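You operate a simulated robot arm through the tools that you are given. There is no shell and no other tool.

You run a simulated two-armed robot. Do the job below in one go: nothing can be reset, and whatever is moved stays where it is left.

Task
Set a silver stud in the green bow.
Fine: one push on the red knob; put the bow in the purple tray; leave the slide out, the dial set. Where these are worked on the way, their far stop is far enough and under half their travel is too little: steel slide.

It is judged by the outcome, as a careful person would: the job done as asked, and still so three seconds after it is handed in. It fails if anything else is knocked over, pushed out of place, dropped, spilled or broken.

Robot
Two 7-joint arms with fingered hands on one trunk that stands fixed in place. Base frame: the origin is at the foot of the trunk, x ahead of it, y to its left, z up. Readings come in cm, rad, newtons and seconds.
The left shoulder is at [6.1, 17.3, 111.6], the right one opposite. With the tool pointing down near the work surface each hand reaches from about 40 to 80 cm from the base axis, measured 20 degrees to its own side. Payload 3.5 kg a hand.
The tool frame of a hand sits at the grasp point between the pads (the TCP): z along the fingers, y along the line on which they close. The tips reach 2.5 cm beyond it. The gripper opens to 8.8 cm. The gripper's body begins 2.9 cm behind the TCP. The gripper is a hand of 3 fingers: y runs from the thumb to the fingers, the wrist lies at [-1.3, -9.7, -16.2] in the tool frame, and closing takes about 1.5 s.
Orientation is that of the tool frame in the base frame, as a unit quaternion [x, y, z, w]. With the fingers straight down and the wrist toward the robot, the tool's x, y and z point along [0, 1, 0], [1, 0, 0] and [0, 0, -1] of the base frame.

Tools
- The arms move only by the tool arm_command. It takes "left_moves", "right_moves" or both (then of equal length, played together; a hand with none holds still); each is a list of rows, each a list of 7 numbers: the turn, a rotation vector about the tool's x, y, z in rad, then the shift along the tool's x, y, z in cm, then the opening in per cent of the stroke, from 0 (shut) to 100 (fully open). In form: [[ax, ay, az, dx, dy, dz, jaw], ...]. A call has 1 to 20 rows; each row is the pose to reach, as a shift and turn from the pose commanded when the call began, along the tool's axes at that moment. Each row takes 0.2 s and may step no farther than 5 cm and 0.15 rad from the row before; otherwise, or with a gripper value out of range, the whole call is refused. A pose out of reach is approached as far as the arm can. The call stops where the force on the tool passes 70 N (or 10 N more than at its start, if that is more) or the arm is blocked; 0.2 s more then pass. Each finger travels about 7.2 cm/s and halts on what it meets, pressing with about 25 N; the grip force reading is that of the motor and also rises with nothing between the fingers. The clock runs only during rows and for 0.2 s after the last one: add rows that repeat a pose to give the fingers time. It gives the time, the measured TCP pose, the force on the tool (base axes), the opening and the grip force at its end, in the units of the frame above (readings bear some noise), with the torque about the TCP (base axes, N m) and any sound that the robot's microphone picked up, and new pictures: "show" is both (left out), scene, wrist or none (wrist: the cameras of the hands that moved).
- Cameras (640 x 400 px; columns grow to the right, rows downward): "scene" is now at [16.12, 5.52, 137.26]; the picture's right is [0.59, -0.80, -0.10], its down [-0.29, -0.10, -0.95] and it looks along [0.75, 0.60, -0.29] (base axes); focal length 243 px, centre (320, 200). "left" rides on the left gripper at [-5.8, -8.5, -9.9] in its tool frame; the picture's right is [-0.67, -0.35, 0.66], its down [0.69, -0.63, 0.37] and it looks along [0.29, 0.69, 0.66] (tool axes); focal length 261 px, centre (320, 200). "right" rides on the right gripper at [5.8, -8.5, -9.9] in its tool frame; the picture's right is [-0.67, 0.35, -0.66], its down [-0.69, -0.63, 0.37] and it looks along [-0.29, 0.69, 0.66] (tool axes); focal length 261 px, centre (320, 200). There is no depth. A picture from a camera that has moved, and an enlarged one, comes with that camera's place and axes in the base frame and with its lens.
- move_column(by): slides the trunk up (or, below 0, down) by that many cm; the arms and the scene camera ride with it, the base frame stays. It gives what a move gives, with no picture.
- hand_shape(shape, hand): the hand has 3 fingers and takes this shape, open, in about a second: jaw (thumb against the fingers, like two jaws); tri (thumb and two fingers); tip (a fingertip pinch); poke (one finger out to press); point (the index stretched); flat (the hand flat); cup (the hand cupped); fist (a fist). The gripper value then closes the fingers along that shape, each until it touches; the sizes above hold for jaw. It gives what a move gives, with no picture.
- aim_head(pan, tilt): turns the head with the scene camera to pan (to the left, within 1.501 rad either way) and tilt (down, from -0.506 to 1.204), counted from straight ahead of the robot. It gives what a move gives, and a new picture of the scene camera.
- inspect(camera, box): a new picture of the part [left, top, right, bottom] of that camera's present view, enlarged. No time passes.
- hand_in(): hands the job in; it is judged then, once.

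Nothing tells you positions but the pictures and the camera data. Unless the task says otherwise, let go and move clear before handing in.

The tools are called after "Request:" as name(argument=value, ...) on one line, values as JSON. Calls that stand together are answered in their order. arm_command: Moves the arms, as the interface text tells. Its arguments: {"type":"object","properties":{"left_moves":{"type":"array"},"right_moves":{"type":"array"},"show":{"type":"string","enum":["both","scene","wrist","none"]}},"required":[]} The other tools are called the same way: move_column (by) slides the trunk up or down; hand_shape (shape, hand) gives the hand a shape; aim_head (pan, tilt) turns the head that bears the scene camera; inspect (camera, box) takes an enlarged picture of a part of a camera's view; hand_in () hands the job in.

At the start:

```text
time_s: 0.0
left_position: [38.63, 40.53, 125.92]
left_ee_rot: [0.707, 0.707, 0.0, -0.001]
left_contact_force: [0.0, 0.2, -1.3]
left_moment: [-0.01, 0.0, -0.02]
left_grip_width: 8.81
left_finger_force: 0.1
left_shape: jaw
right_position: [33.95, 4.91, 127.81]
right_ee_rot: [0.706, 0.709, -0.001, 0.0]
right_contact_force: [-0.6, 0.0, 0.2]
right_moment: [-0.01, 0.03, -0.01]
right_grip_width: 8.76
right_finger_force: 0.0
right_shape: jaw
trunk travel left (down, up): [-20.0, 25.5]
head pan, tilt: [0.648, 0.159]
```

scene: 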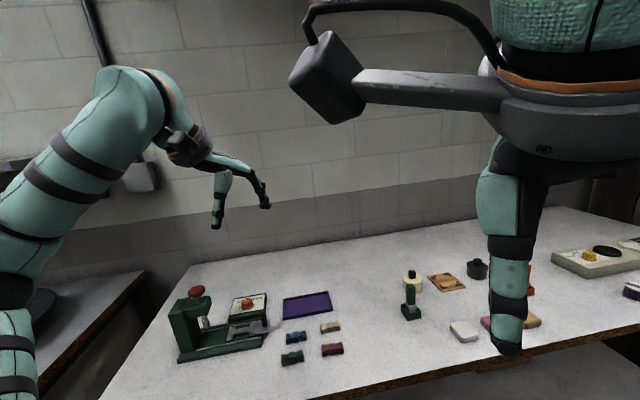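
right: 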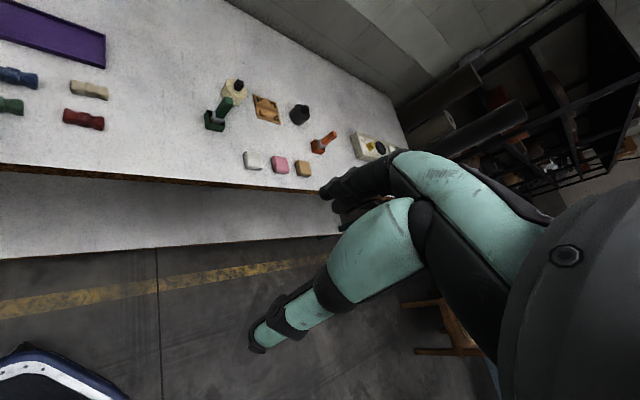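
left: 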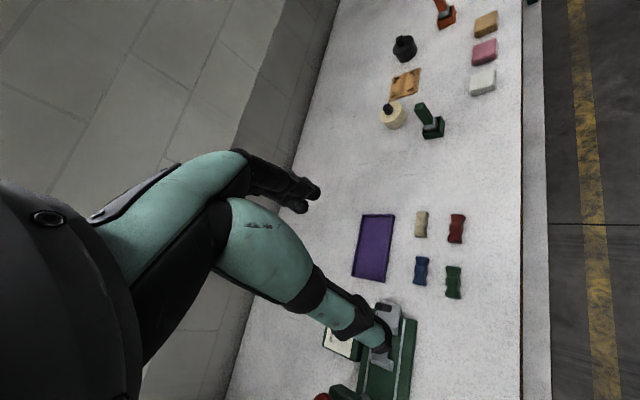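

I see a table with a green press-like machine (red knob, steel slide, a dial box), a purple tray, four bow-shaped pieces (blue, cream, green, red), and other items. I'll take enlarged views to work out the machine before moving.

Request:
inspect(camera="scene", box=[160, 270, 350, 380])

Request:
inspect(camera="left", box=[300, 190, 500, 400])

Request:
aim_head(pan=0.9, tilt=0.6)

```text
3.37 times, centred on (255, 325) of scene
camera zoom: at [16.12, 5.52, 137.26], right [0.59, -0.8, -0.1], down [-0.29, -0.1, -0.95], along [0.75, 0.6, -0.29], focal length 818 px, centre (539, -221)
```

zoom: 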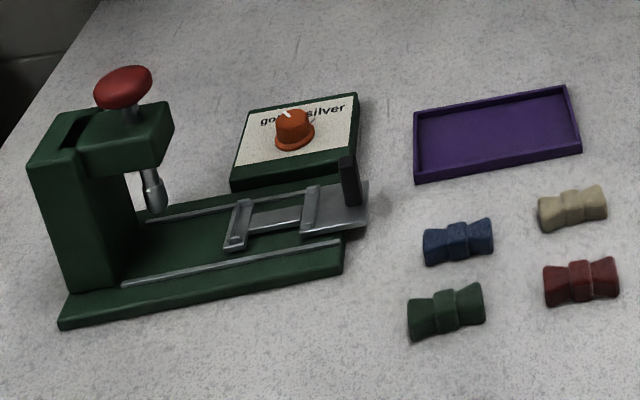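

```text
1.90 times, centred on (400, 295) of left
camera zoom: at [30.15, 34.74, 136.02], right [-0.35, -0.67, -0.66], down [-0.63, 0.69, -0.37], along [0.69, 0.29, -0.66], focal length 496 px, centre (168, 19)
```

zoom: 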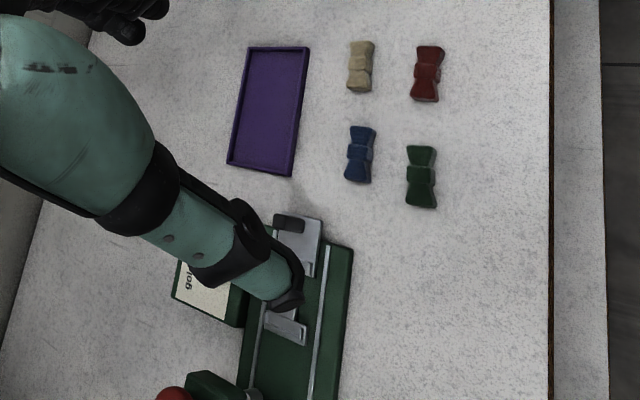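

```text
time_s: 0.9
left_position: [38.52, 40.58, 126.08]
left_ee_rot: [0.708, 0.706, 0.0, 0.0]
left_contact_force: [-0.5, -0.3, 0.4]
left_moment: [-0.01, 0.02, -0.03]
left_grip_width: 8.78
left_finger_force: 0.1
left_shape: jaw
right_position: [33.84, 4.79, 127.72]
right_ee_rot: [0.706, 0.708, 0.0, 0.0]
right_contact_force: [-0.4, 0.5, 0.1]
right_moment: [0.01, -0.01, -0.01]
right_grip_width: 8.73
right_finger_force: 0.0
right_shape: jaw
trunk travel left (down, up): [-20.0, 25.5]
head pan, tilt: [0.901, 0.6]
camera scene: at [13.54, 6.84, 133.58], right [0.77, -0.62, -0.13], down [-0.49, -0.44, -0.75], along [0.41, 0.65, -0.64], focal length 243 px, centre (320, 200)
```

scene: 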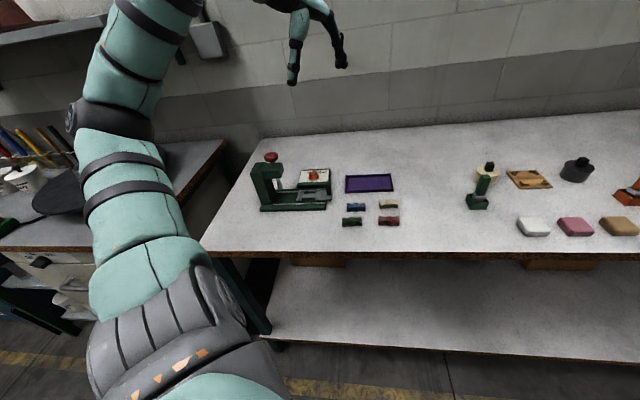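

The machine is at the left end of the table, with the slide out toward the tray. I'll zoom in from this head position to locate everything more precisely.

Request:
inspect(camera="scene", box=[245, 140, 345, 220])

Request:
inspect(camera="scene", box=[320, 160, 420, 240])

Request:
inspect(camera="scene", box=[440, 140, 640, 260])

```text
5.00 times, centred on (295, 180) of scene
camera zoom: at [13.54, 6.84, 133.58], right [0.77, -0.62, -0.13], down [-0.49, -0.44, -0.75], along [0.41, 0.65, -0.64], focal length 1214 px, centre (445, 300)
```

zoom: 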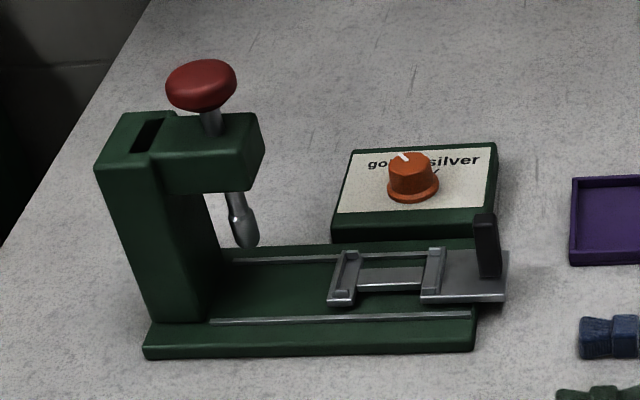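

```text
5.00 times, centred on (370, 200) of scene
camera zoom: at [13.54, 6.84, 133.58], right [0.77, -0.62, -0.13], down [-0.49, -0.44, -0.75], along [0.41, 0.65, -0.64], focal length 1214 px, centre (70, 200)
```

zoom: 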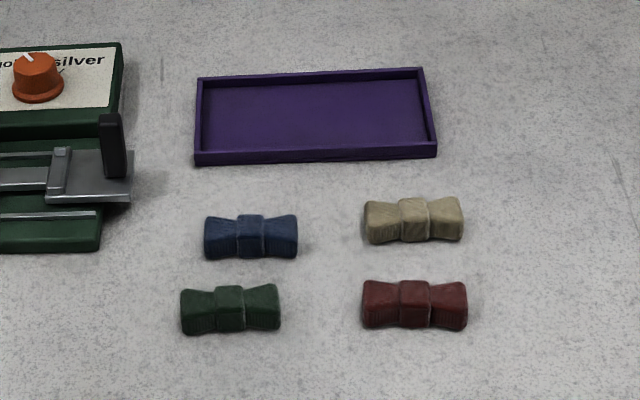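

```text
3.20 times, centred on (540, 200) of scene
camera zoom: at [13.54, 6.84, 133.58], right [0.77, -0.62, -0.13], down [-0.49, -0.44, -0.75], along [0.41, 0.65, -0.64], focal length 777 px, centre (-384, 200)
```

zoom: 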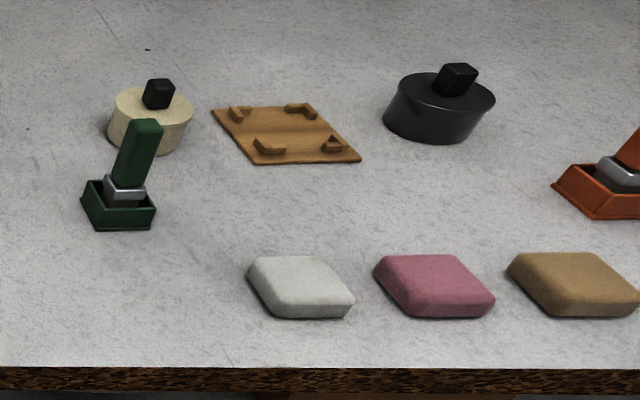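

I take the table top to be near z≈85, with the machine's axis running mostly along y (tower near [37, 66], slide toward the bows near [43, 50]). Next I move the left hand closer, staying high, to look at the fixture and dial from its wrist camera.

Request:
arm_command(left_moves=[[0, 0, 0, 2, 0.4, 3.2, 100], [0, 0, 0, 4, 0.8, 6.4, 100], [0, 0, 0, 6, 1.2, 9.6, 100], [0, 0, 0, 8, 1.5, 12.8, 100], [0, 0, 0, 10, 1.8, 16, 100], [0, 0, 0, 11.3, 2, 19, 100], [0, 0, 0, 11.3, 2, 19, 100]], show="both")

```text
time_s: 2.5
left_position: [40.58, 51.96, 106.79]
left_ee_rot: [0.707, 0.707, 0.0, 0.0]
left_contact_force: [0.6, 0.5, 0.8]
left_moment: [0.0, -0.04, 0.0]
left_grip_width: 8.77
left_finger_force: 0.0
left_shape: jaw
right_position: [33.82, 4.84, 127.84]
right_ee_rot: [0.706, 0.708, -0.001, -0.001]
right_contact_force: [0.2, 0.3, 0.9]
right_moment: [0.02, -0.02, 0.01]
right_grip_width: 8.75
right_finger_force: 0.0
right_shape: jaw
trunk travel left (down, up): [-20.0, 25.5]
head pan, tilt: [0.901, 0.6]
camera scene: at [13.54, 6.82, 133.58], right [0.77, -0.62, -0.13], down [-0.49, -0.44, -0.75], along [0.41, 0.65, -0.64], focal length 243 px, centre (320, 200)
camera left: at [32.21, 46.19, 116.75], right [-0.35, -0.67, -0.66], down [-0.63, 0.69, -0.37], along [0.69, 0.29, -0.66], focal length 261 px, centre (320, 200)
```

scene: 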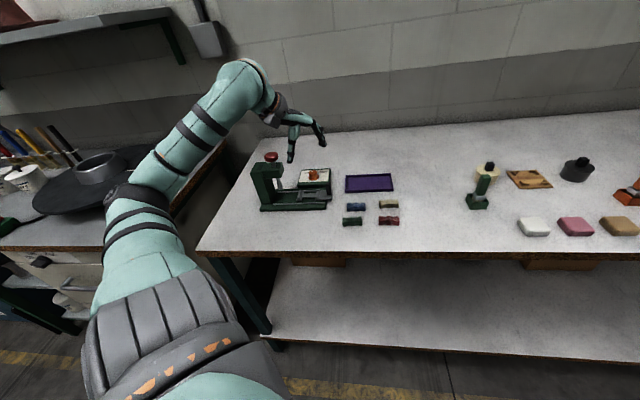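
left: 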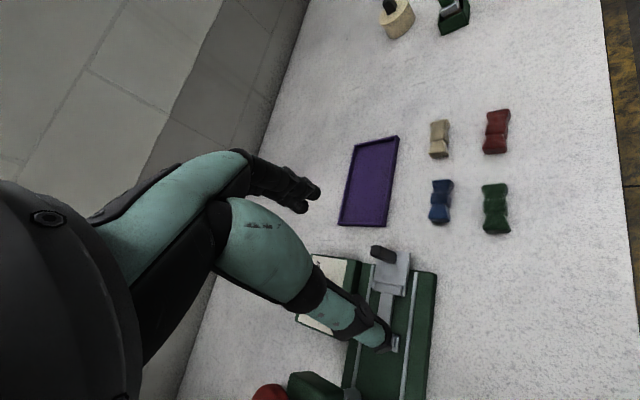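

The hand is now above the slide area. I'll zoom into the wrist view for accurate triangulation.

Request:
inspect(camera="left", box=[290, 225, 450, 400])

Request:
inspect(camera="left", box=[330, 100, 530, 245])

Request:
inspect(camera="scene", box=[290, 155, 340, 215])

```text
2.29 times, centred on (370, 312) of left
camera zoom: at [32.21, 46.19, 116.75], right [-0.35, -0.67, -0.66], down [-0.63, 0.69, -0.37], along [0.69, 0.29, -0.66], focal length 596 px, centre (206, -57)
```

zoom: 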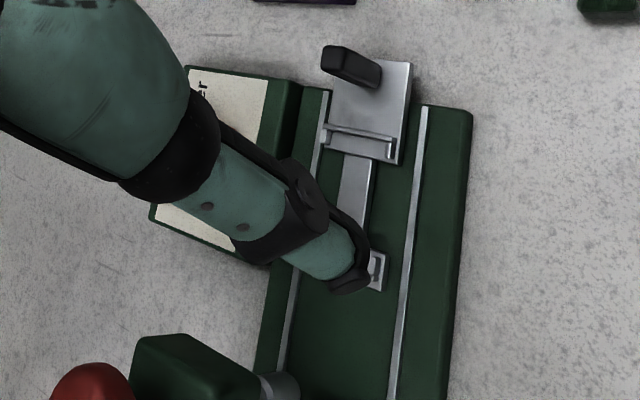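

```text
2.76 times, centred on (430, 172) of left
camera zoom: at [32.21, 46.19, 116.75], right [-0.35, -0.67, -0.66], down [-0.63, 0.69, -0.37], along [0.69, 0.29, -0.66], focal length 719 px, centre (17, 276)
```

zoom: 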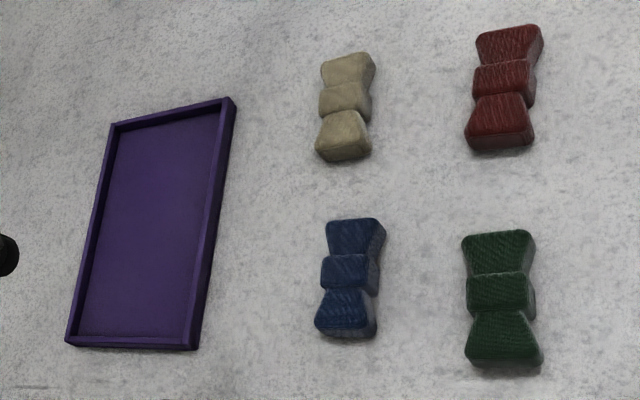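

```text
6.67 times, centred on (315, 185) of scene
camera zoom: at [13.54, 6.82, 133.58], right [0.77, -0.62, -0.13], down [-0.49, -0.44, -0.75], along [0.41, 0.65, -0.64], focal length 1619 px, centre (353, 300)
```

zoom: 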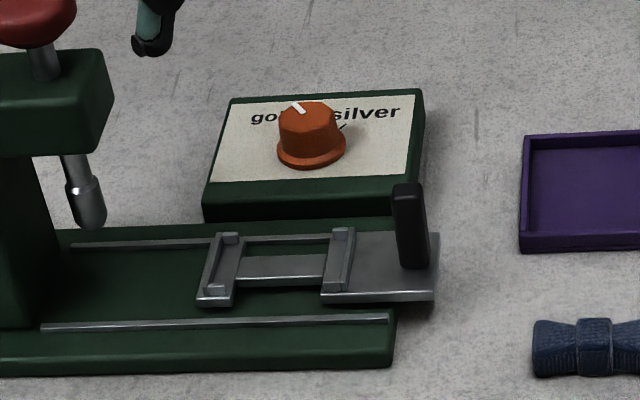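

I'll zoom further into the fixture, dial and the press head to understand their geometry.

Request:
inspect(camera="scene", box=[300, 180, 332, 200])

Request:
inspect(camera="scene", box=[296, 162, 336, 187])

Request:
inspect(camera="scene", box=[248, 145, 304, 215])

```text
16.00 times, centred on (316, 190) of scene
camera zoom: at [13.54, 6.82, 133.58], right [0.77, -0.62, -0.13], down [-0.49, -0.44, -0.75], along [0.41, 0.65, -0.64], focal length 3885 px, centre (384, 360)
```

zoom: 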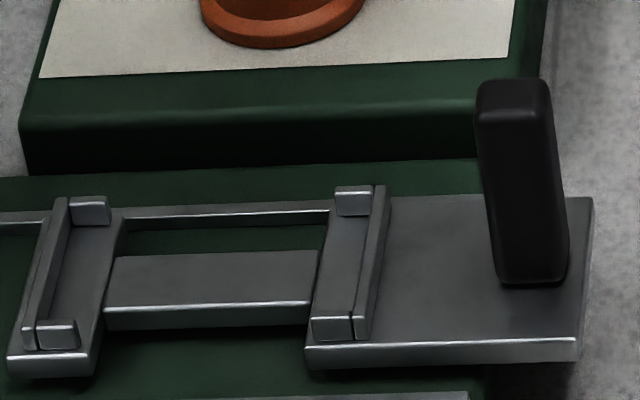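

```text
16.00 times, centred on (316, 174) of scene
camera zoom: at [13.54, 6.82, 133.58], right [0.77, -0.62, -0.13], down [-0.49, -0.44, -0.75], along [0.41, 0.65, -0.64], focal length 3885 px, centre (384, 608)
```

zoom: 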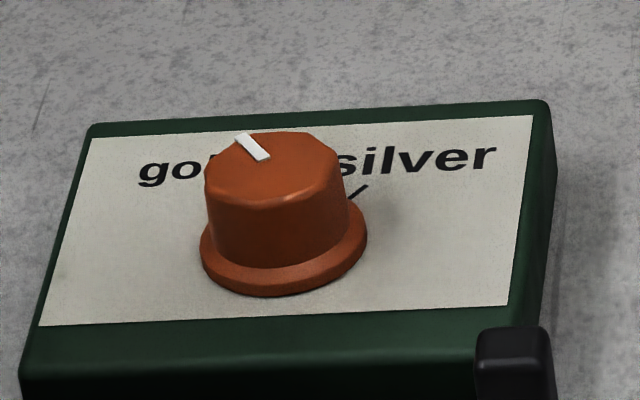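

```text
5.71 times, centred on (276, 180) of scene
camera zoom: at [13.54, 6.82, 133.58], right [0.77, -0.62, -0.13], down [-0.49, -0.44, -0.75], along [0.41, 0.65, -0.64], focal length 1388 px, centre (571, 314)
```

zoom: 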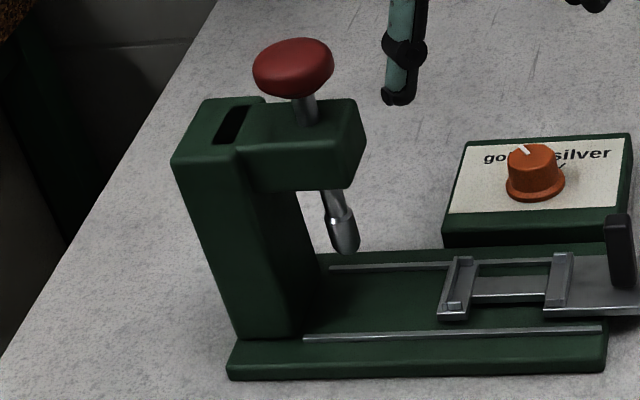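

The fixture is a cradle with two C-shaped ends facing each other along the slide axis. The dial points to gold, and the handle is the black post. I'll do the dial first, so I'm turning the left hand to a start angle that leaves room for a clockwise turn and bringing it above the dial for a closer look.

Request:
arm_command(left_moves=[[0, 0, -0.14, 0.9, 0.65, 0.2, 100], [0, 0, -0.28, 1.8, 1.3, 0.4, 100], [0, 0, -0.42, 2.8, 2.0, 0.6, 100], [0, 0, -0.56, 3.7, 2.6, 0.8, 100], [0, 0, -0.7, 4.6, 3.3, 1.0, 100], [0, 0, -0.84, 5.5, 3.9, 1.2, 100], [0, 0, -0.98, 6.5, 4.6, 1.4, 100], [0, 0, -1.12, 7.4, 5.2, 1.6, 100], [0, 0, -1.26, 8.3, 5.9, 1.8, 100], [0, 0, -1.4, 9.2, 6.5, 2.0, 100], [0, 0, -1.54, 10.2, 7.2, 2.2, 100], [0, 0, -1.68, 11.1, 7.8, 2.4, 100], [0, 0, -1.82, 12, 8.5, 2.6, 100], [0, 0, -1.82, 12, 8.5, 2.6, 100]], show="both")

```text
time_s: 5.5
left_position: [49.1, 63.78, 104.46]
left_ee_rot: [-0.126, 0.992, 0.001, 0.0]
left_contact_force: [0.4, 0.0, -0.7]
left_moment: [-0.01, 0.04, 0.02]
left_grip_width: 8.78
left_finger_force: 0.1
left_shape: jaw
right_position: [33.74, 4.73, 127.84]
right_ee_rot: [0.707, 0.707, 0.0, -0.001]
right_contact_force: [-0.8, 0.5, 0.5]
right_moment: [0.03, -0.01, -0.02]
right_grip_width: 8.8
right_finger_force: 0.1
right_shape: jaw
trunk travel left (down, up): [-20.0, 25.5]
head pan, tilt: [0.901, 0.6]
camera scene: at [13.49, 6.84, 133.58], right [0.77, -0.62, -0.13], down [-0.49, -0.44, -0.75], along [0.41, 0.65, -0.64], focal length 243 px, centre (320, 200)
camera left: at [56.89, 57.01, 114.48], right [0.74, -0.17, -0.65], down [-0.51, -0.78, -0.37], along [-0.45, 0.6, -0.66], focal length 261 px, centre (320, 200)
```

scene: 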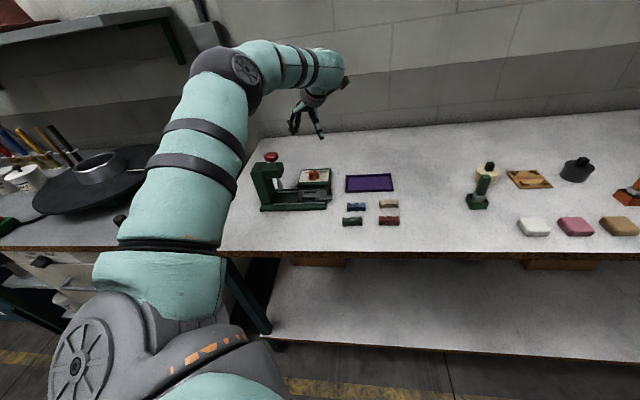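
left: 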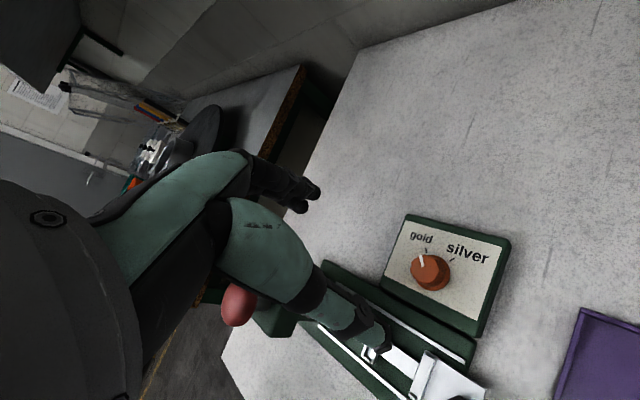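

The wrist view now shows the dial clearly, pointing at gold. I'll zoom in to measure the dial angle and position.

Request:
inspect(camera="left", box=[370, 200, 530, 350])

Request:
inspect(camera="left", box=[395, 225, 475, 300])

Request:
inspect(camera="scene", box=[280, 90, 360, 190])

```text
2.67 times, centred on (450, 275) of left
camera zoom: at [56.89, 57.01, 114.48], right [0.74, -0.17, -0.65], down [-0.51, -0.78, -0.37], along [-0.45, 0.6, -0.66], focal length 695 px, centre (-27, 0)
```

zoom: 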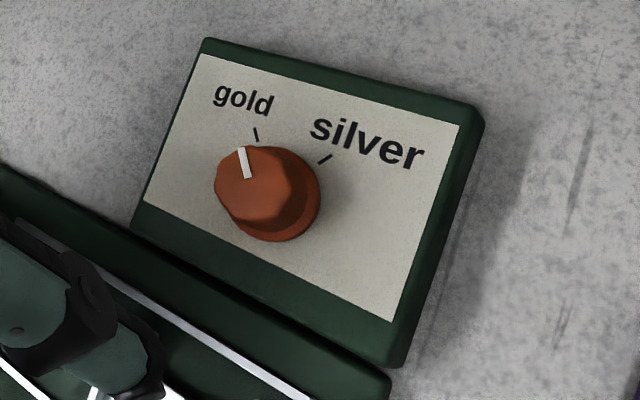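

```text
5.33 times, centred on (435, 262) of left
camera zoom: at [56.89, 57.01, 114.48], right [0.74, -0.17, -0.65], down [-0.51, -0.78, -0.37], along [-0.45, 0.6, -0.66], focal length 1390 px, centre (-293, -133)
```

zoom: 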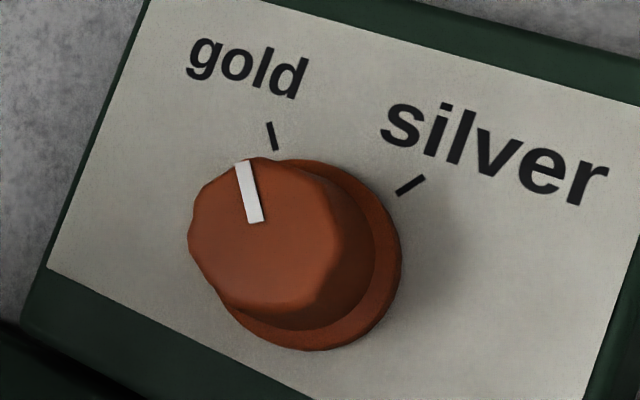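

```text
4.00 times, centred on (320, 140) of scene
camera zoom: at [13.49, 6.84, 133.58], right [0.77, -0.62, -0.13], down [-0.49, -0.44, -0.75], along [0.41, 0.65, -0.64], focal length 971 px, centre (320, 440)
```

zoom: 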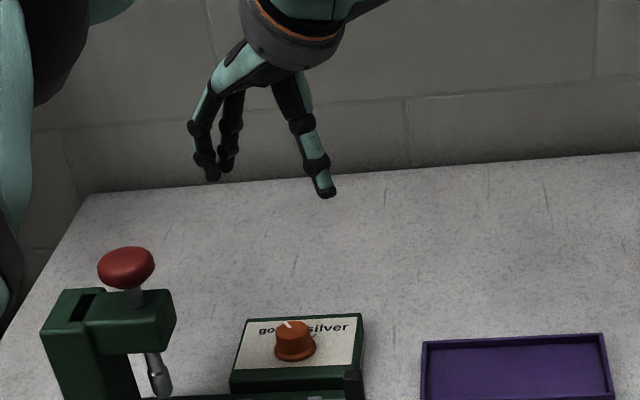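

The dial centre comes out at about [49.6, 65.25] with the box top at z≈86.7 and the knob top at z≈88.8. Gold to silver is about 70° clockwise. I'll centre over the knob, half close the hand, and come down to just above it.

Request:
arm_command(left_moves=[[0, 0, 0, -0.3, 0.5, 2, 60], [0, 0, 0, -0.6, 1.0, 4.5, 60], [0, 0, 0, -0.85, 1.3, 7.5, 60], [0, 0, 0, -0.85, 1.3, 10, 60], [0, 0, 0, -0.85, 1.3, 10.9, 60], [0, 0, 0, -0.85, 1.3, 10.9, 60]], show="both")

Request:
inspect(camera="scene", box=[285, 130, 345, 190])

Request:
inspect(camera="left", box=[280, 200, 480, 360])

```text
time_s: 6.9
left_position: [48.5, 64.53, 94.13]
left_ee_rot: [-0.125, 0.992, 0.0, 0.0]
left_contact_force: [0.1, -0.1, 0.2]
left_moment: [0.01, 0.03, -0.01]
left_grip_width: 5.32
left_finger_force: 0.1
left_shape: jaw
left hand out of reach, approached as far as the arm can: row 3, 4, 5, 6
right_position: [33.86, 4.82, 127.89]
right_ee_rot: [0.707, 0.708, -0.001, 0.0]
right_contact_force: [0.4, 0.1, -0.1]
right_moment: [0.03, 0.02, -0.02]
right_grip_width: 8.76
right_finger_force: 0.1
right_shape: jaw
trunk travel left (down, up): [-20.0, 25.5]
head pan, tilt: [0.901, 0.6]
camera scene: at [13.55, 6.85, 133.57], right [0.77, -0.62, -0.13], down [-0.49, -0.44, -0.75], along [0.41, 0.65, -0.64], focal length 243 px, centre (320, 200)
camera left: at [56.21, 57.78, 104.11], right [0.74, -0.17, -0.66], down [-0.51, -0.78, -0.37], along [-0.45, 0.6, -0.66], focal length 261 px, centre (320, 200)
```

scene: 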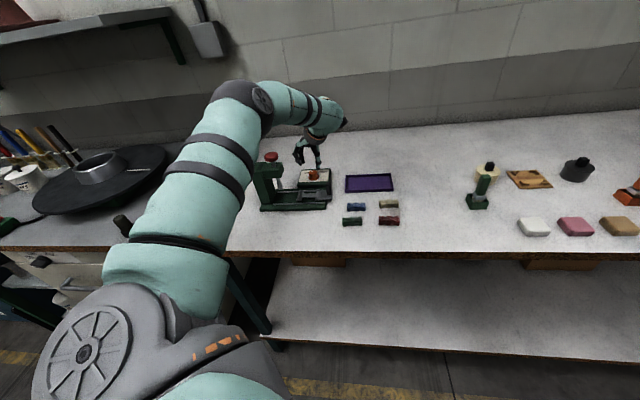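
left: 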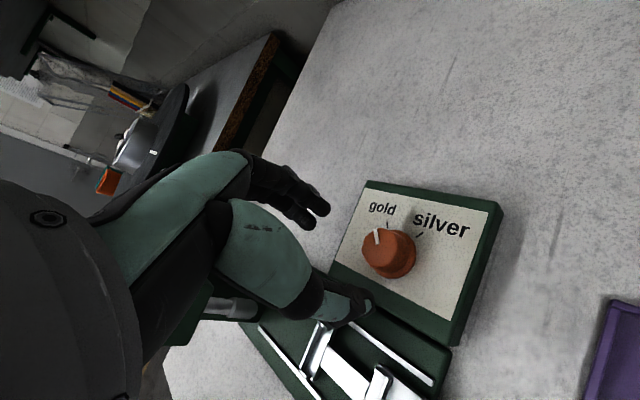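

```text
6.67 times, centred on (315, 160) of scene
camera zoom: at [13.55, 6.85, 133.57], right [0.77, -0.62, -0.13], down [-0.49, -0.44, -0.75], along [0.41, 0.65, -0.64], focal length 1619 px, centre (353, 467)
```

zoom: 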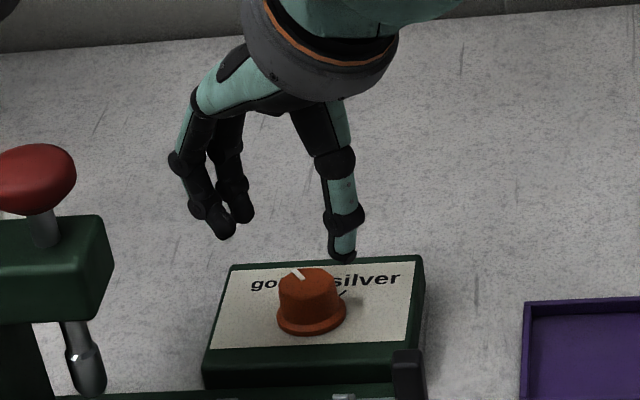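

```text
2.50 times, centred on (380, 280) of left
camera zoom: at [56.21, 57.78, 104.11], right [0.74, -0.17, -0.66], down [-0.51, -0.78, -0.37], along [-0.45, 0.6, -0.66], focal length 652 px, centre (170, 0)
```

zoom: 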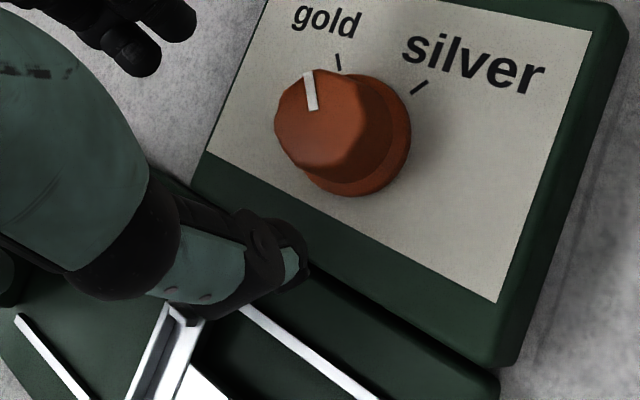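

At that hand angle the arm runs just short of reach. I'll turn the hand back to about 88° (reachable), and turn the dial in two grips to keep the wrist clear of the red knob at about [37, 64.6, 101].

Request:
arm_command(left_moves=[[0, 0, 0.1, 0, 0, 0, 60], [0, 0, 0.2, 0, 0, 0, 60], [0, 0, 0.29, 0, 0, 0, 60], [0, 0, 0.29, 0, 0, 0, 60]], show="none")

Request:
inspect(camera="scene", box=[285, 130, 345, 190])

Request:
inspect(camera="left", box=[280, 200, 480, 360])

```text
time_s: 7.9
left_position: [48.39, 64.68, 94.16]
left_ee_rot: [0.021, 1.0, 0.0, 0.0]
left_contact_force: [0.6, 0.2, -1.1]
left_moment: [-0.02, -0.02, 0.01]
left_grip_width: 5.32
left_finger_force: 0.3
left_shape: jaw
right_position: [33.87, 4.72, 127.84]
right_ee_rot: [0.706, 0.708, -0.001, 0.0]
right_contact_force: [-0.7, -1.0, 0.1]
right_moment: [-0.02, -0.02, -0.04]
right_grip_width: 8.79
right_finger_force: 0.1
right_shape: jaw
trunk travel left (down, up): [-20.0, 25.5]
head pan, tilt: [0.901, 0.6]
```

```text
6.67 times, centred on (315, 160) of scene
camera zoom: at [13.55, 6.84, 133.57], right [0.77, -0.62, -0.13], down [-0.49, -0.44, -0.75], along [0.41, 0.65, -0.64], focal length 1619 px, centre (353, 467)
```

zoom: 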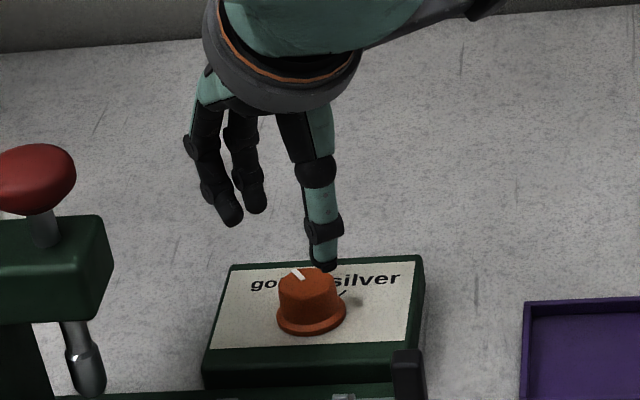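

```text
2.50 times, centred on (380, 280) of left
camera zoom: at [53.87, 55.98, 104.21], right [0.65, -0.38, -0.66], down [-0.71, -0.6, -0.37], along [-0.26, 0.71, -0.66], focal length 652 px, centre (170, 0)
```

zoom: 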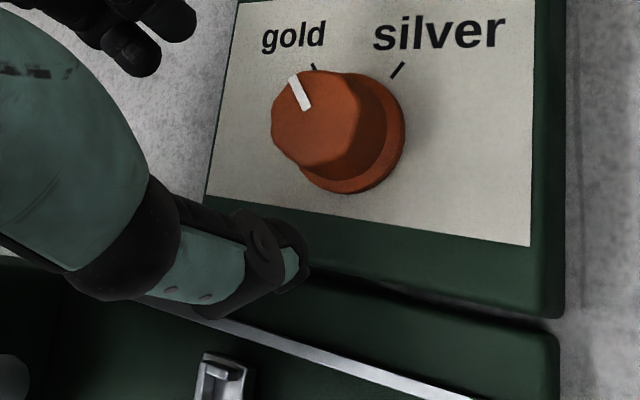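

The commanded pose stays where the arm stopped, so I'm moving from there: shift onto the dial axis and go down to just over the knob top.

Request:
arm_command(left_moves=[[0, 0, 0, -0.6, 0.3, 0, 60], [0, 0, 0, -1.18, 0.62, 0.5, 60], [0, 0, 0, -1.18, 0.62, 2, 60], [0, 0, 0, -1.18, 0.62, 2, 60]], show="none")

Request:
inspect(camera="scene", box=[285, 130, 345, 190])

Request:
inspect(camera="left", box=[280, 160, 480, 320])

```text
time_s: 8.9
left_position: [49.54, 65.23, 92.12]
left_ee_rot: [0.021, 1.0, 0.0, 0.0]
left_contact_force: [-0.3, -0.6, 0.6]
left_moment: [-0.01, 0.03, -0.01]
left_grip_width: 5.3
left_finger_force: 0.2
left_shape: jaw
right_position: [33.9, 4.85, 127.66]
right_ee_rot: [0.707, 0.708, 0.0, -0.001]
right_contact_force: [0.3, 0.4, 0.4]
right_moment: [0.0, 0.0, 0.01]
right_grip_width: 8.77
right_finger_force: 0.2
right_shape: jaw
trunk travel left (down, up): [-20.0, 25.5]
head pan, tilt: [0.901, 0.6]
```

```text
6.67 times, centred on (315, 160) of scene
camera zoom: at [13.53, 6.84, 133.58], right [0.77, -0.62, -0.13], down [-0.49, -0.44, -0.75], along [0.41, 0.65, -0.64], focal length 1619 px, centre (353, 467)
```

zoom: 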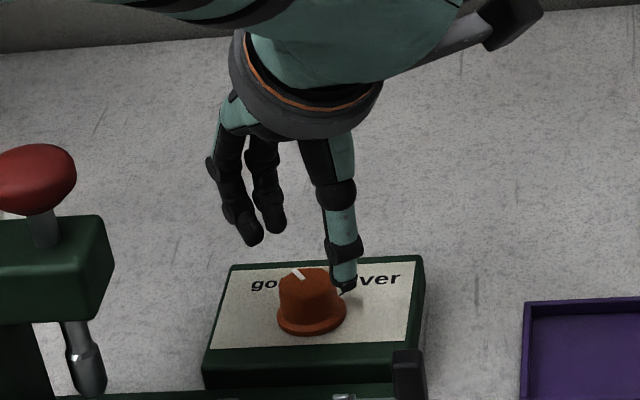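

```text
2.50 times, centred on (380, 240) of left
camera zoom: at [55.09, 56.48, 102.24], right [0.66, -0.38, -0.66], down [-0.71, -0.6, -0.37], along [-0.26, 0.71, -0.66], focal length 652 px, centre (170, 100)
```

zoom: 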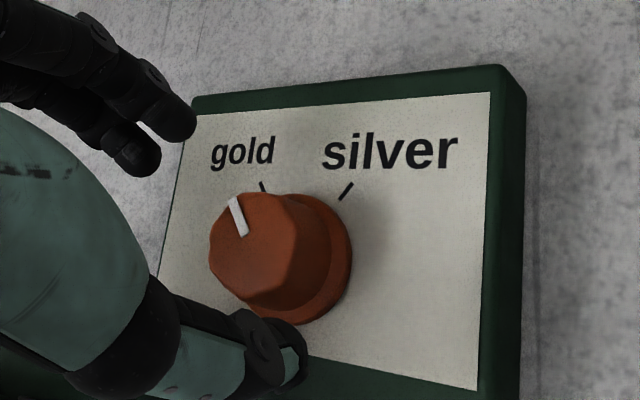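

Alignment over the knob looks right. I'll lower so the tips straddle the knob just above its flange, then close.

Request:
arm_command(left_moves=[[0, 0, 0, 0, 0, 1, 60], [0, 0, 0, 0, 0, 2.0, 60], [0, 0, 0, 0, 0, 2.0, 60], [0, 0, 0, 0, 0, 2.0, 30], [0, 0, 0, 0, 0, 2.0, 10], [0, 0, 0, 0, 0, 2.0, 10], [0, 0, 0, 0, 0, 2.0, 10], [0, 0, 0, 0, 0, 2.0, 10]], show="none")

Request:
inspect(camera="scene", box=[285, 130, 345, 190])

Request:
inspect(camera="left", box=[260, 140, 460, 300])

```text
time_s: 10.7
left_position: [48.96, 64.79, 90.63]
left_ee_rot: [0.019, 1.0, 0.002, 0.002]
left_contact_force: [-5.2, 10.9, 15.4]
left_moment: [0.55, 0.06, 0.09]
left_grip_width: 1.14
left_finger_force: 25.0
left_shape: jaw
left hand out of reach, approached as far as the arm can: row 2, 3, 4, 5, 6, 7, 8
right_position: [33.5, 4.72, 127.87]
right_ee_rot: [0.707, 0.707, 0.0, 0.0]
right_contact_force: [0.4, 0.1, -0.3]
right_moment: [0.0, -0.04, -0.01]
right_grip_width: 8.78
right_finger_force: 0.1
right_shape: jaw
trunk travel left (down, up): [-20.0, 25.5]
head pan, tilt: [0.901, 0.6]
```

```text
6.67 times, centred on (315, 160) of scene
camera zoom: at [13.24, 6.8, 133.62], right [0.77, -0.62, -0.13], down [-0.48, -0.44, -0.75], along [0.41, 0.65, -0.64], focal length 1619 px, centre (353, 467)
```

zoom: 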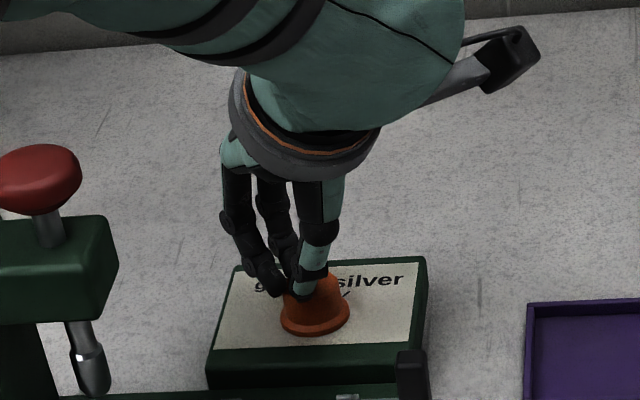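

```text
2.50 times, centred on (360, 220) of left
camera zoom: at [54.29, 56.2, 100.74], right [0.66, -0.37, -0.65], down [-0.71, -0.6, -0.37], along [-0.25, 0.71, -0.66], focal length 652 px, centre (220, 150)
```

zoom: 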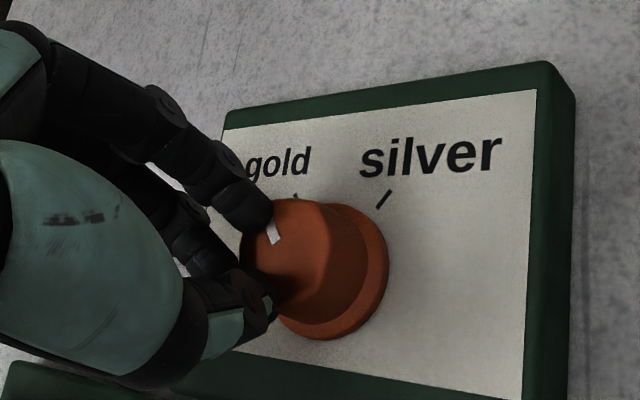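

The hand fell short of reach while descending and pinched only the knob's edge, so I'll let go at once and lift clear. Then I'll lower the trunk so that this pose comes within reach.

Request:
arm_command(left_moves=[[0, 0, 0, 0, 0, 0, 60], [0, 0, 0, 0, 0, 0, 60], [0, 0, 0, 0, 0, 0, 60], [0, 0, 0, 0, 0, -2, 60], [0, 0, 0, 0, 0, -5, 60], [0, 0, 0, 0, 0, -9, 60], [0, 0, 0, 0, 0, -13, 60], [0, 0, 0, 0, 0, -15, 60], [0, 0, 0, 0, 0, -15, 60]], show="wrist")

Request:
inspect(camera="scene", box=[285, 150, 345, 210])

```text
time_s: 12.7
left_position: [48.9, 64.71, 105.69]
left_ee_rot: [0.019, 1.0, 0.0, 0.0]
left_contact_force: [0.8, 0.4, -0.1]
left_moment: [0.0, -0.03, 0.01]
left_grip_width: 5.26
left_finger_force: 0.0
left_shape: jaw
right_position: [33.86, 4.83, 127.79]
right_ee_rot: [0.707, 0.708, -0.001, 0.0]
right_contact_force: [0.7, -1.8, -1.0]
right_moment: [-0.02, -0.01, -0.01]
right_grip_width: 8.76
right_finger_force: 0.1
right_shape: jaw
trunk travel left (down, up): [-20.0, 25.5]
head pan, tilt: [0.901, 0.6]
camera left: at [54.4, 56.1, 115.59], right [0.66, -0.38, -0.66], down [-0.71, -0.6, -0.37], along [-0.26, 0.71, -0.66], focal length 261 px, centre (320, 200)
```

left: 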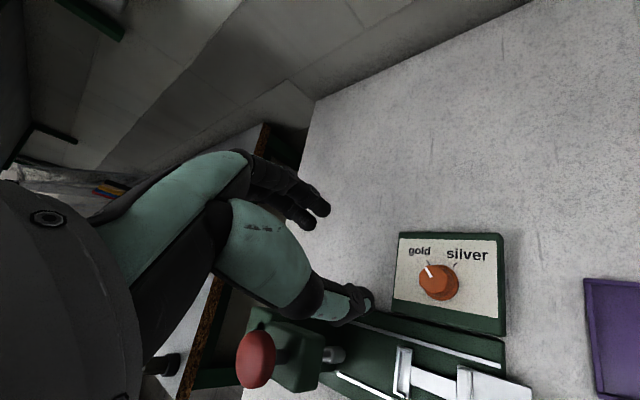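

```text
6.67 times, centred on (315, 180) of scene
camera zoom: at [13.55, 6.86, 133.57], right [0.77, -0.62, -0.13], down [-0.49, -0.44, -0.75], along [0.41, 0.65, -0.64], focal length 1619 px, centre (353, 333)
```

zoom: 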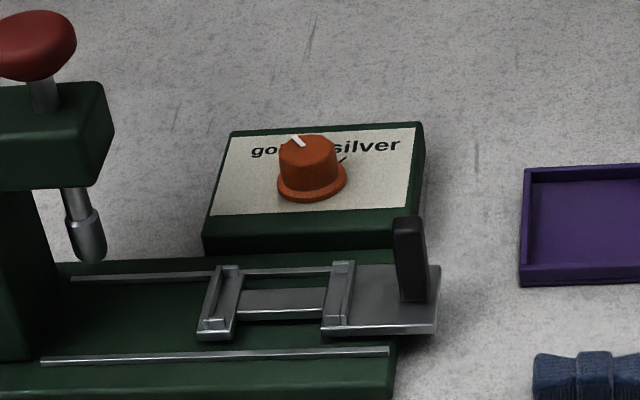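

Nothing was disturbed and the dial still reads gold. Lowering the trunk 10 cm, which keeps the left hand's tips about 4 cm above the knob.

Request:
move_column(by=-10)

Request:
inspect(camera="left", box=[280, 180, 520, 360])

Request:
inspect(camera="scene", box=[0, 0, 640, 400])

```text
time_s: 14.0
left_position: [48.98, 64.74, 95.43]
left_ee_rot: [0.02, 1.0, 0.0, 0.001]
left_contact_force: [0.0, 0.2, 0.2]
left_moment: [-0.02, -0.04, 0.0]
left_grip_width: 5.24
left_finger_force: 0.0
left_shape: jaw
right_position: [33.69, 4.76, 117.96]
right_ee_rot: [0.707, 0.708, 0.0, 0.0]
right_contact_force: [-0.4, 0.1, 0.9]
right_moment: [-0.03, -0.02, 0.04]
right_grip_width: 8.76
right_finger_force: 0.0
right_shape: jaw
trunk travel left (down, up): [-10.0, 35.5]
head pan, tilt: [0.901, 0.6]
```

```text
2.22 times, centred on (400, 270) of left
camera zoom: at [54.45, 56.12, 105.6], right [0.66, -0.38, -0.65], down [-0.71, -0.6, -0.37], along [-0.26, 0.71, -0.66], focal length 579 px, centre (142, 44)
```

zoom: 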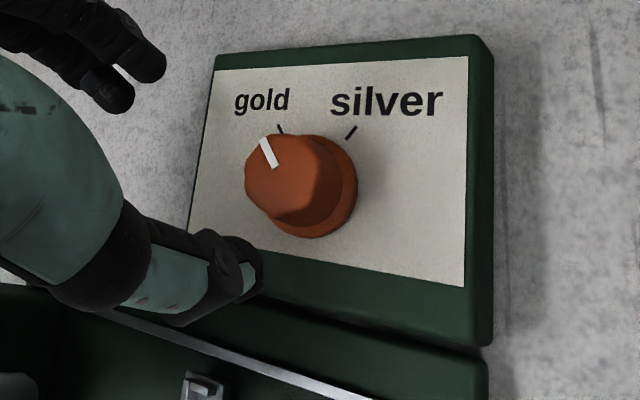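

```text
1.00 times, centred on (320, 200) of scene (not enlarged: the box is as wide or as high as the picture)
camera zoom: at [21.3, 6.83, 120.3], right [0.74, -0.62, -0.25], down [-0.6, -0.44, -0.67], along [0.3, 0.65, -0.7], focal length 243 px, centre (320, 200)
```

zoom: 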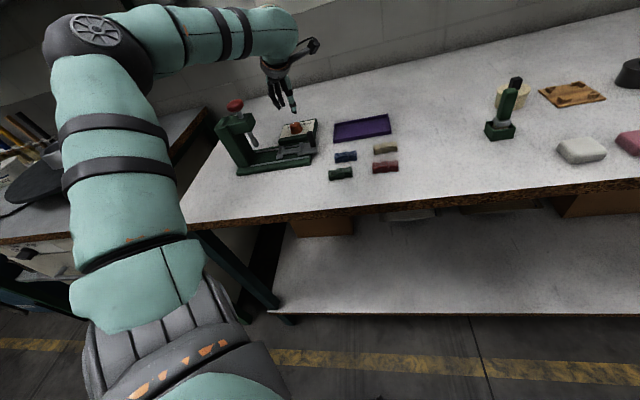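

The trunk is down and the scene camera has shifted with it. Now I'll centre on the dial axis and descend, checking reach.

Request:
arm_command(left_moves=[[0, 0, 0, -0.63, 0.53, 0, 60], [0, 0, 0, -0.63, 0.53, 1.5, 60], [0, 0, 0, -0.63, 0.53, 3.3, 60], [0, 0, 0, -0.63, 0.53, 3.3, 60]], show="none")

Request:
inspect(camera="left", box=[260, 140, 460, 300])

Request:
inspect(camera="scene", box=[260, 60, 330, 150])

```text
time_s: 15.0
left_position: [49.74, 65.36, 92.3]
left_ee_rot: [0.021, 1.0, 0.0, 0.0]
left_contact_force: [0.4, 0.0, -0.6]
left_moment: [0.01, 0.02, 0.01]
left_grip_width: 5.24
left_finger_force: 0.1
left_shape: jaw
right_position: [33.75, 4.67, 117.71]
right_ee_rot: [0.706, 0.708, 0.0, -0.001]
right_contact_force: [0.5, 0.0, -0.1]
right_moment: [0.04, -0.01, 0.05]
right_grip_width: 8.75
right_finger_force: 0.1
right_shape: jaw
trunk travel left (down, up): [-10.0, 35.5]
head pan, tilt: [0.901, 0.6]
```

```text
2.50 times, centred on (360, 220) of left
camera zoom: at [55.22, 56.68, 102.25], right [0.65, -0.38, -0.66], down [-0.71, -0.6, -0.37], along [-0.26, 0.71, -0.66], focal length 652 px, centre (220, 150)
```

zoom: 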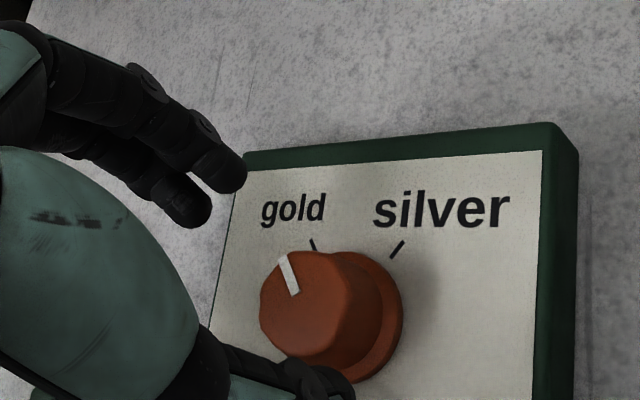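

```text
4.44 times, centred on (295, 105) of scene
camera zoom: at [21.36, 6.83, 120.28], right [0.74, -0.62, -0.25], down [-0.6, -0.44, -0.67], along [0.3, 0.65, -0.7], focal length 1079 px, centre (431, 622)
```

zoom: 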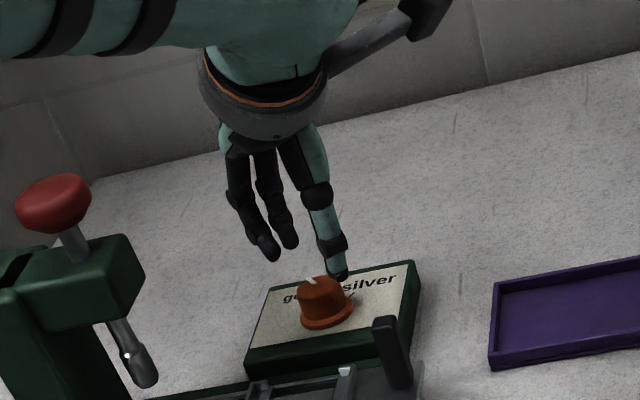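

Alignment looks good with no reach warning. Small correction, then lower to grip height before closing.

Request:
arm_command(left_moves=[[0, 0, 0, 0.15, -0.15, 1.2, 60], [0, 0, 0, 0.15, -0.15, 2.4, 60], [0, 0, 0, 0.15, -0.15, 2.4, 60]], show="none")

Request:
inspect(camera="left", box=[260, 140, 460, 300])

Request:
inspect(camera="scene", box=[275, 95, 325, 150])

```text
time_s: 15.8
left_position: [49.45, 65.28, 89.73]
left_ee_rot: [0.02, 1.0, -0.001, 0.0]
left_contact_force: [0.6, -0.4, 0.1]
left_moment: [-0.01, 0.03, -0.01]
left_grip_width: 5.23
left_finger_force: 0.1
left_shape: jaw
right_position: [33.89, 4.82, 117.8]
right_ee_rot: [0.706, 0.708, -0.001, -0.001]
right_contact_force: [0.8, 0.2, -0.8]
right_moment: [0.0, 0.04, 0.01]
right_grip_width: 8.76
right_finger_force: 0.1
right_shape: jaw
trunk travel left (down, up): [-10.0, 35.5]
head pan, tilt: [0.901, 0.6]
```

```text
2.50 times, centred on (360, 220) of left
camera zoom: at [54.98, 56.6, 99.9], right [0.65, -0.38, -0.66], down [-0.71, -0.6, -0.37], along [-0.26, 0.71, -0.66], focal length 652 px, centre (220, 150)
```

zoom: 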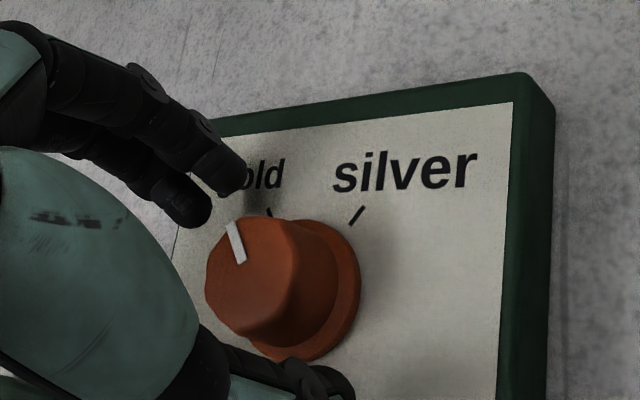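

```text
7.27 times, centred on (300, 122) of scene
camera zoom: at [21.37, 6.84, 120.27], right [0.74, -0.62, -0.25], down [-0.6, -0.44, -0.67], along [0.3, 0.65, -0.7], focal length 1766 px, centre (466, 764)
```

zoom: 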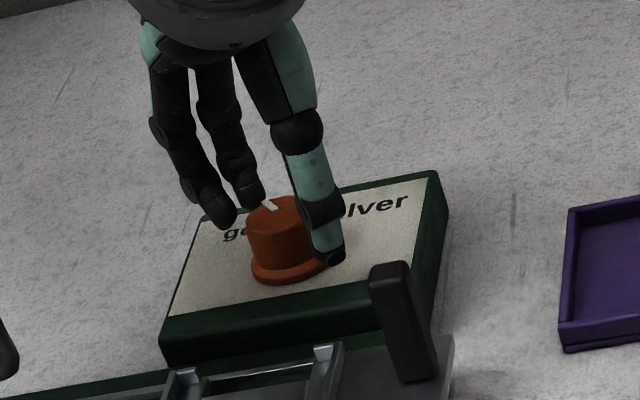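

The knob now sits between thumb and fingers. Closing.

Request:
arm_command(left_moves=[[0, 0, 0, 0, 0, 0, 45], [0, 0, 0, 0, 0, 0, 30], [0, 0, 0, 0, 0, 0, 15], [0, 0, 0, 0, 0, 0, 15], [0, 0, 0, 0, 0, 0, 15], [0, 0, 0, 0, 0, 0, 15]], show="none")

Request:
inspect(camera="left", box=[260, 140, 460, 300])

Request:
inspect(camera="scene", box=[275, 95, 325, 150])

```text
time_s: 17.2
left_position: [49.57, 65.23, 89.81]
left_ee_rot: [0.02, 1.0, 0.0, 0.0]
left_contact_force: [2.6, -1.1, -1.3]
left_moment: [0.03, -0.03, -0.02]
left_grip_width: 2.0
left_finger_force: 25.7
left_shape: jaw
right_position: [33.89, 4.76, 117.62]
right_ee_rot: [0.707, 0.707, -0.001, 0.0]
right_contact_force: [0.6, 0.4, 0.3]
right_moment: [0.01, -0.04, 0.02]
right_grip_width: 8.77
right_finger_force: 0.0
right_shape: jaw
trunk travel left (down, up): [-10.0, 35.5]
head pan, tilt: [0.901, 0.6]
```

```text
2.50 times, centred on (360, 220) of left
camera zoom: at [55.04, 56.58, 99.89], right [0.65, -0.38, -0.66], down [-0.71, -0.6, -0.37], along [-0.26, 0.71, -0.66], focal length 652 px, centre (220, 150)
```

zoom: 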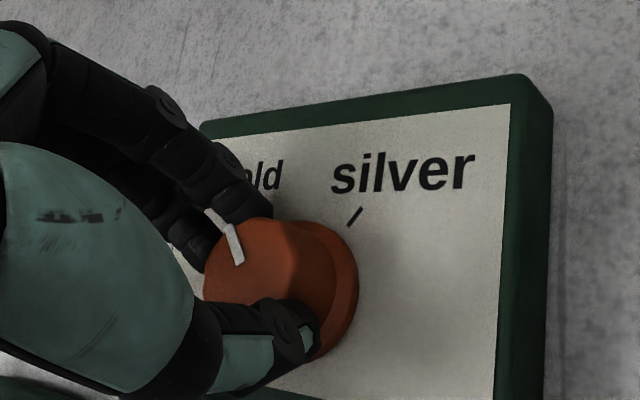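

```text
7.27 times, centred on (300, 122) of scene
camera zoom: at [21.42, 6.83, 120.26], right [0.74, -0.62, -0.25], down [-0.6, -0.44, -0.67], along [0.3, 0.65, -0.7], focal length 1766 px, centre (466, 764)
```

zoom: 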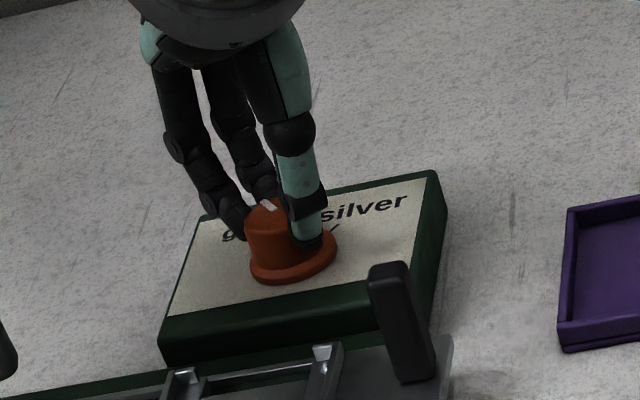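

The knob is gripped (width 2.0 cm, small forces). Turning clockwise about 45° in small steps.

Request:
arm_command(left_moves=[[0, 0, 0.1, 0, 0, 0, 15], [0, 0, 0.2, 0, 0, 0, 15], [0, 0, 0.3, 0, 0, 0, 15], [0, 0, 0.4, 0, 0, 0, 15], [0, 0, 0.5, 0, 0, 0, 15], [0, 0, 0.6, 0, 0, 0, 15], [0, 0, 0.7, 0, 0, 0, 15], [0, 0, 0.78, 0, 0, 0, 15], [0, 0, 0.78, 0, 0, 0, 15]], show="none")

Request:
inspect(camera="left", box=[260, 140, 460, 300])

Request:
inspect(camera="scene", box=[265, 85, 325, 150])

```text
time_s: 19.2
left_position: [49.54, 65.23, 89.89]
left_ee_rot: [0.4, 0.917, 0.002, 0.001]
left_contact_force: [-1.2, 1.8, 4.0]
left_moment: [0.06, -0.01, -0.01]
left_grip_width: 1.98
left_finger_force: 24.8
left_shape: jaw
right_position: [33.85, 4.7, 117.97]
right_ee_rot: [0.706, 0.708, -0.001, 0.0]
right_contact_force: [-0.6, -0.7, 0.4]
right_moment: [0.0, -0.02, -0.02]
right_grip_width: 8.78
right_finger_force: 0.0
right_shape: jaw
trunk travel left (down, up): [-10.0, 35.5]
head pan, tilt: [0.901, 0.6]
```

```text
2.50 times, centred on (360, 220) of left
camera zoom: at [47.26, 55.17, 99.84], right [0.2, -0.73, -0.66], down [-0.93, 0.07, -0.37], along [0.31, 0.68, -0.66], focal length 652 px, centre (220, 150)
```

zoom: 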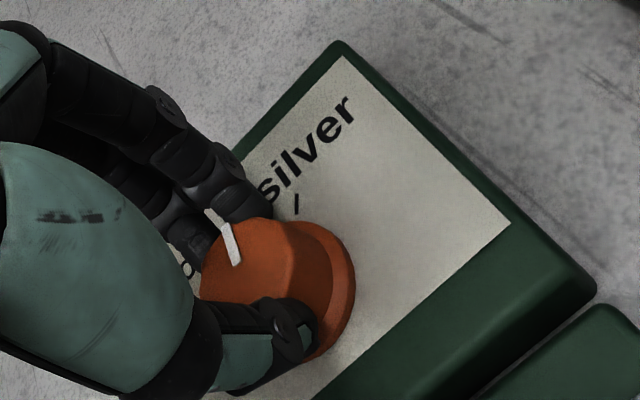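

```text
6.15 times, centred on (295, 118) of scene
camera zoom: at [21.32, 6.8, 120.29], right [0.74, -0.62, -0.25], down [-0.6, -0.44, -0.67], along [0.3, 0.65, -0.7], focal length 1494 px, centre (474, 708)
```

zoom: 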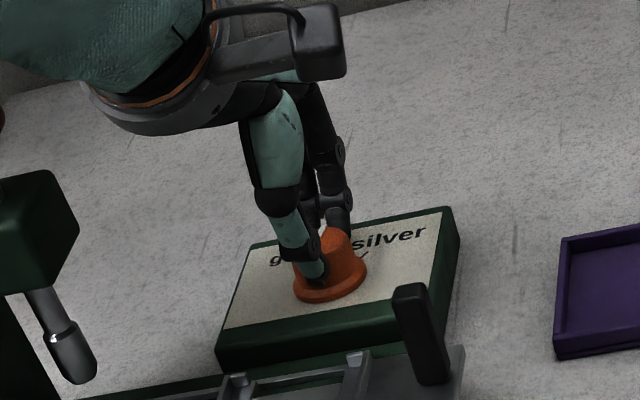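

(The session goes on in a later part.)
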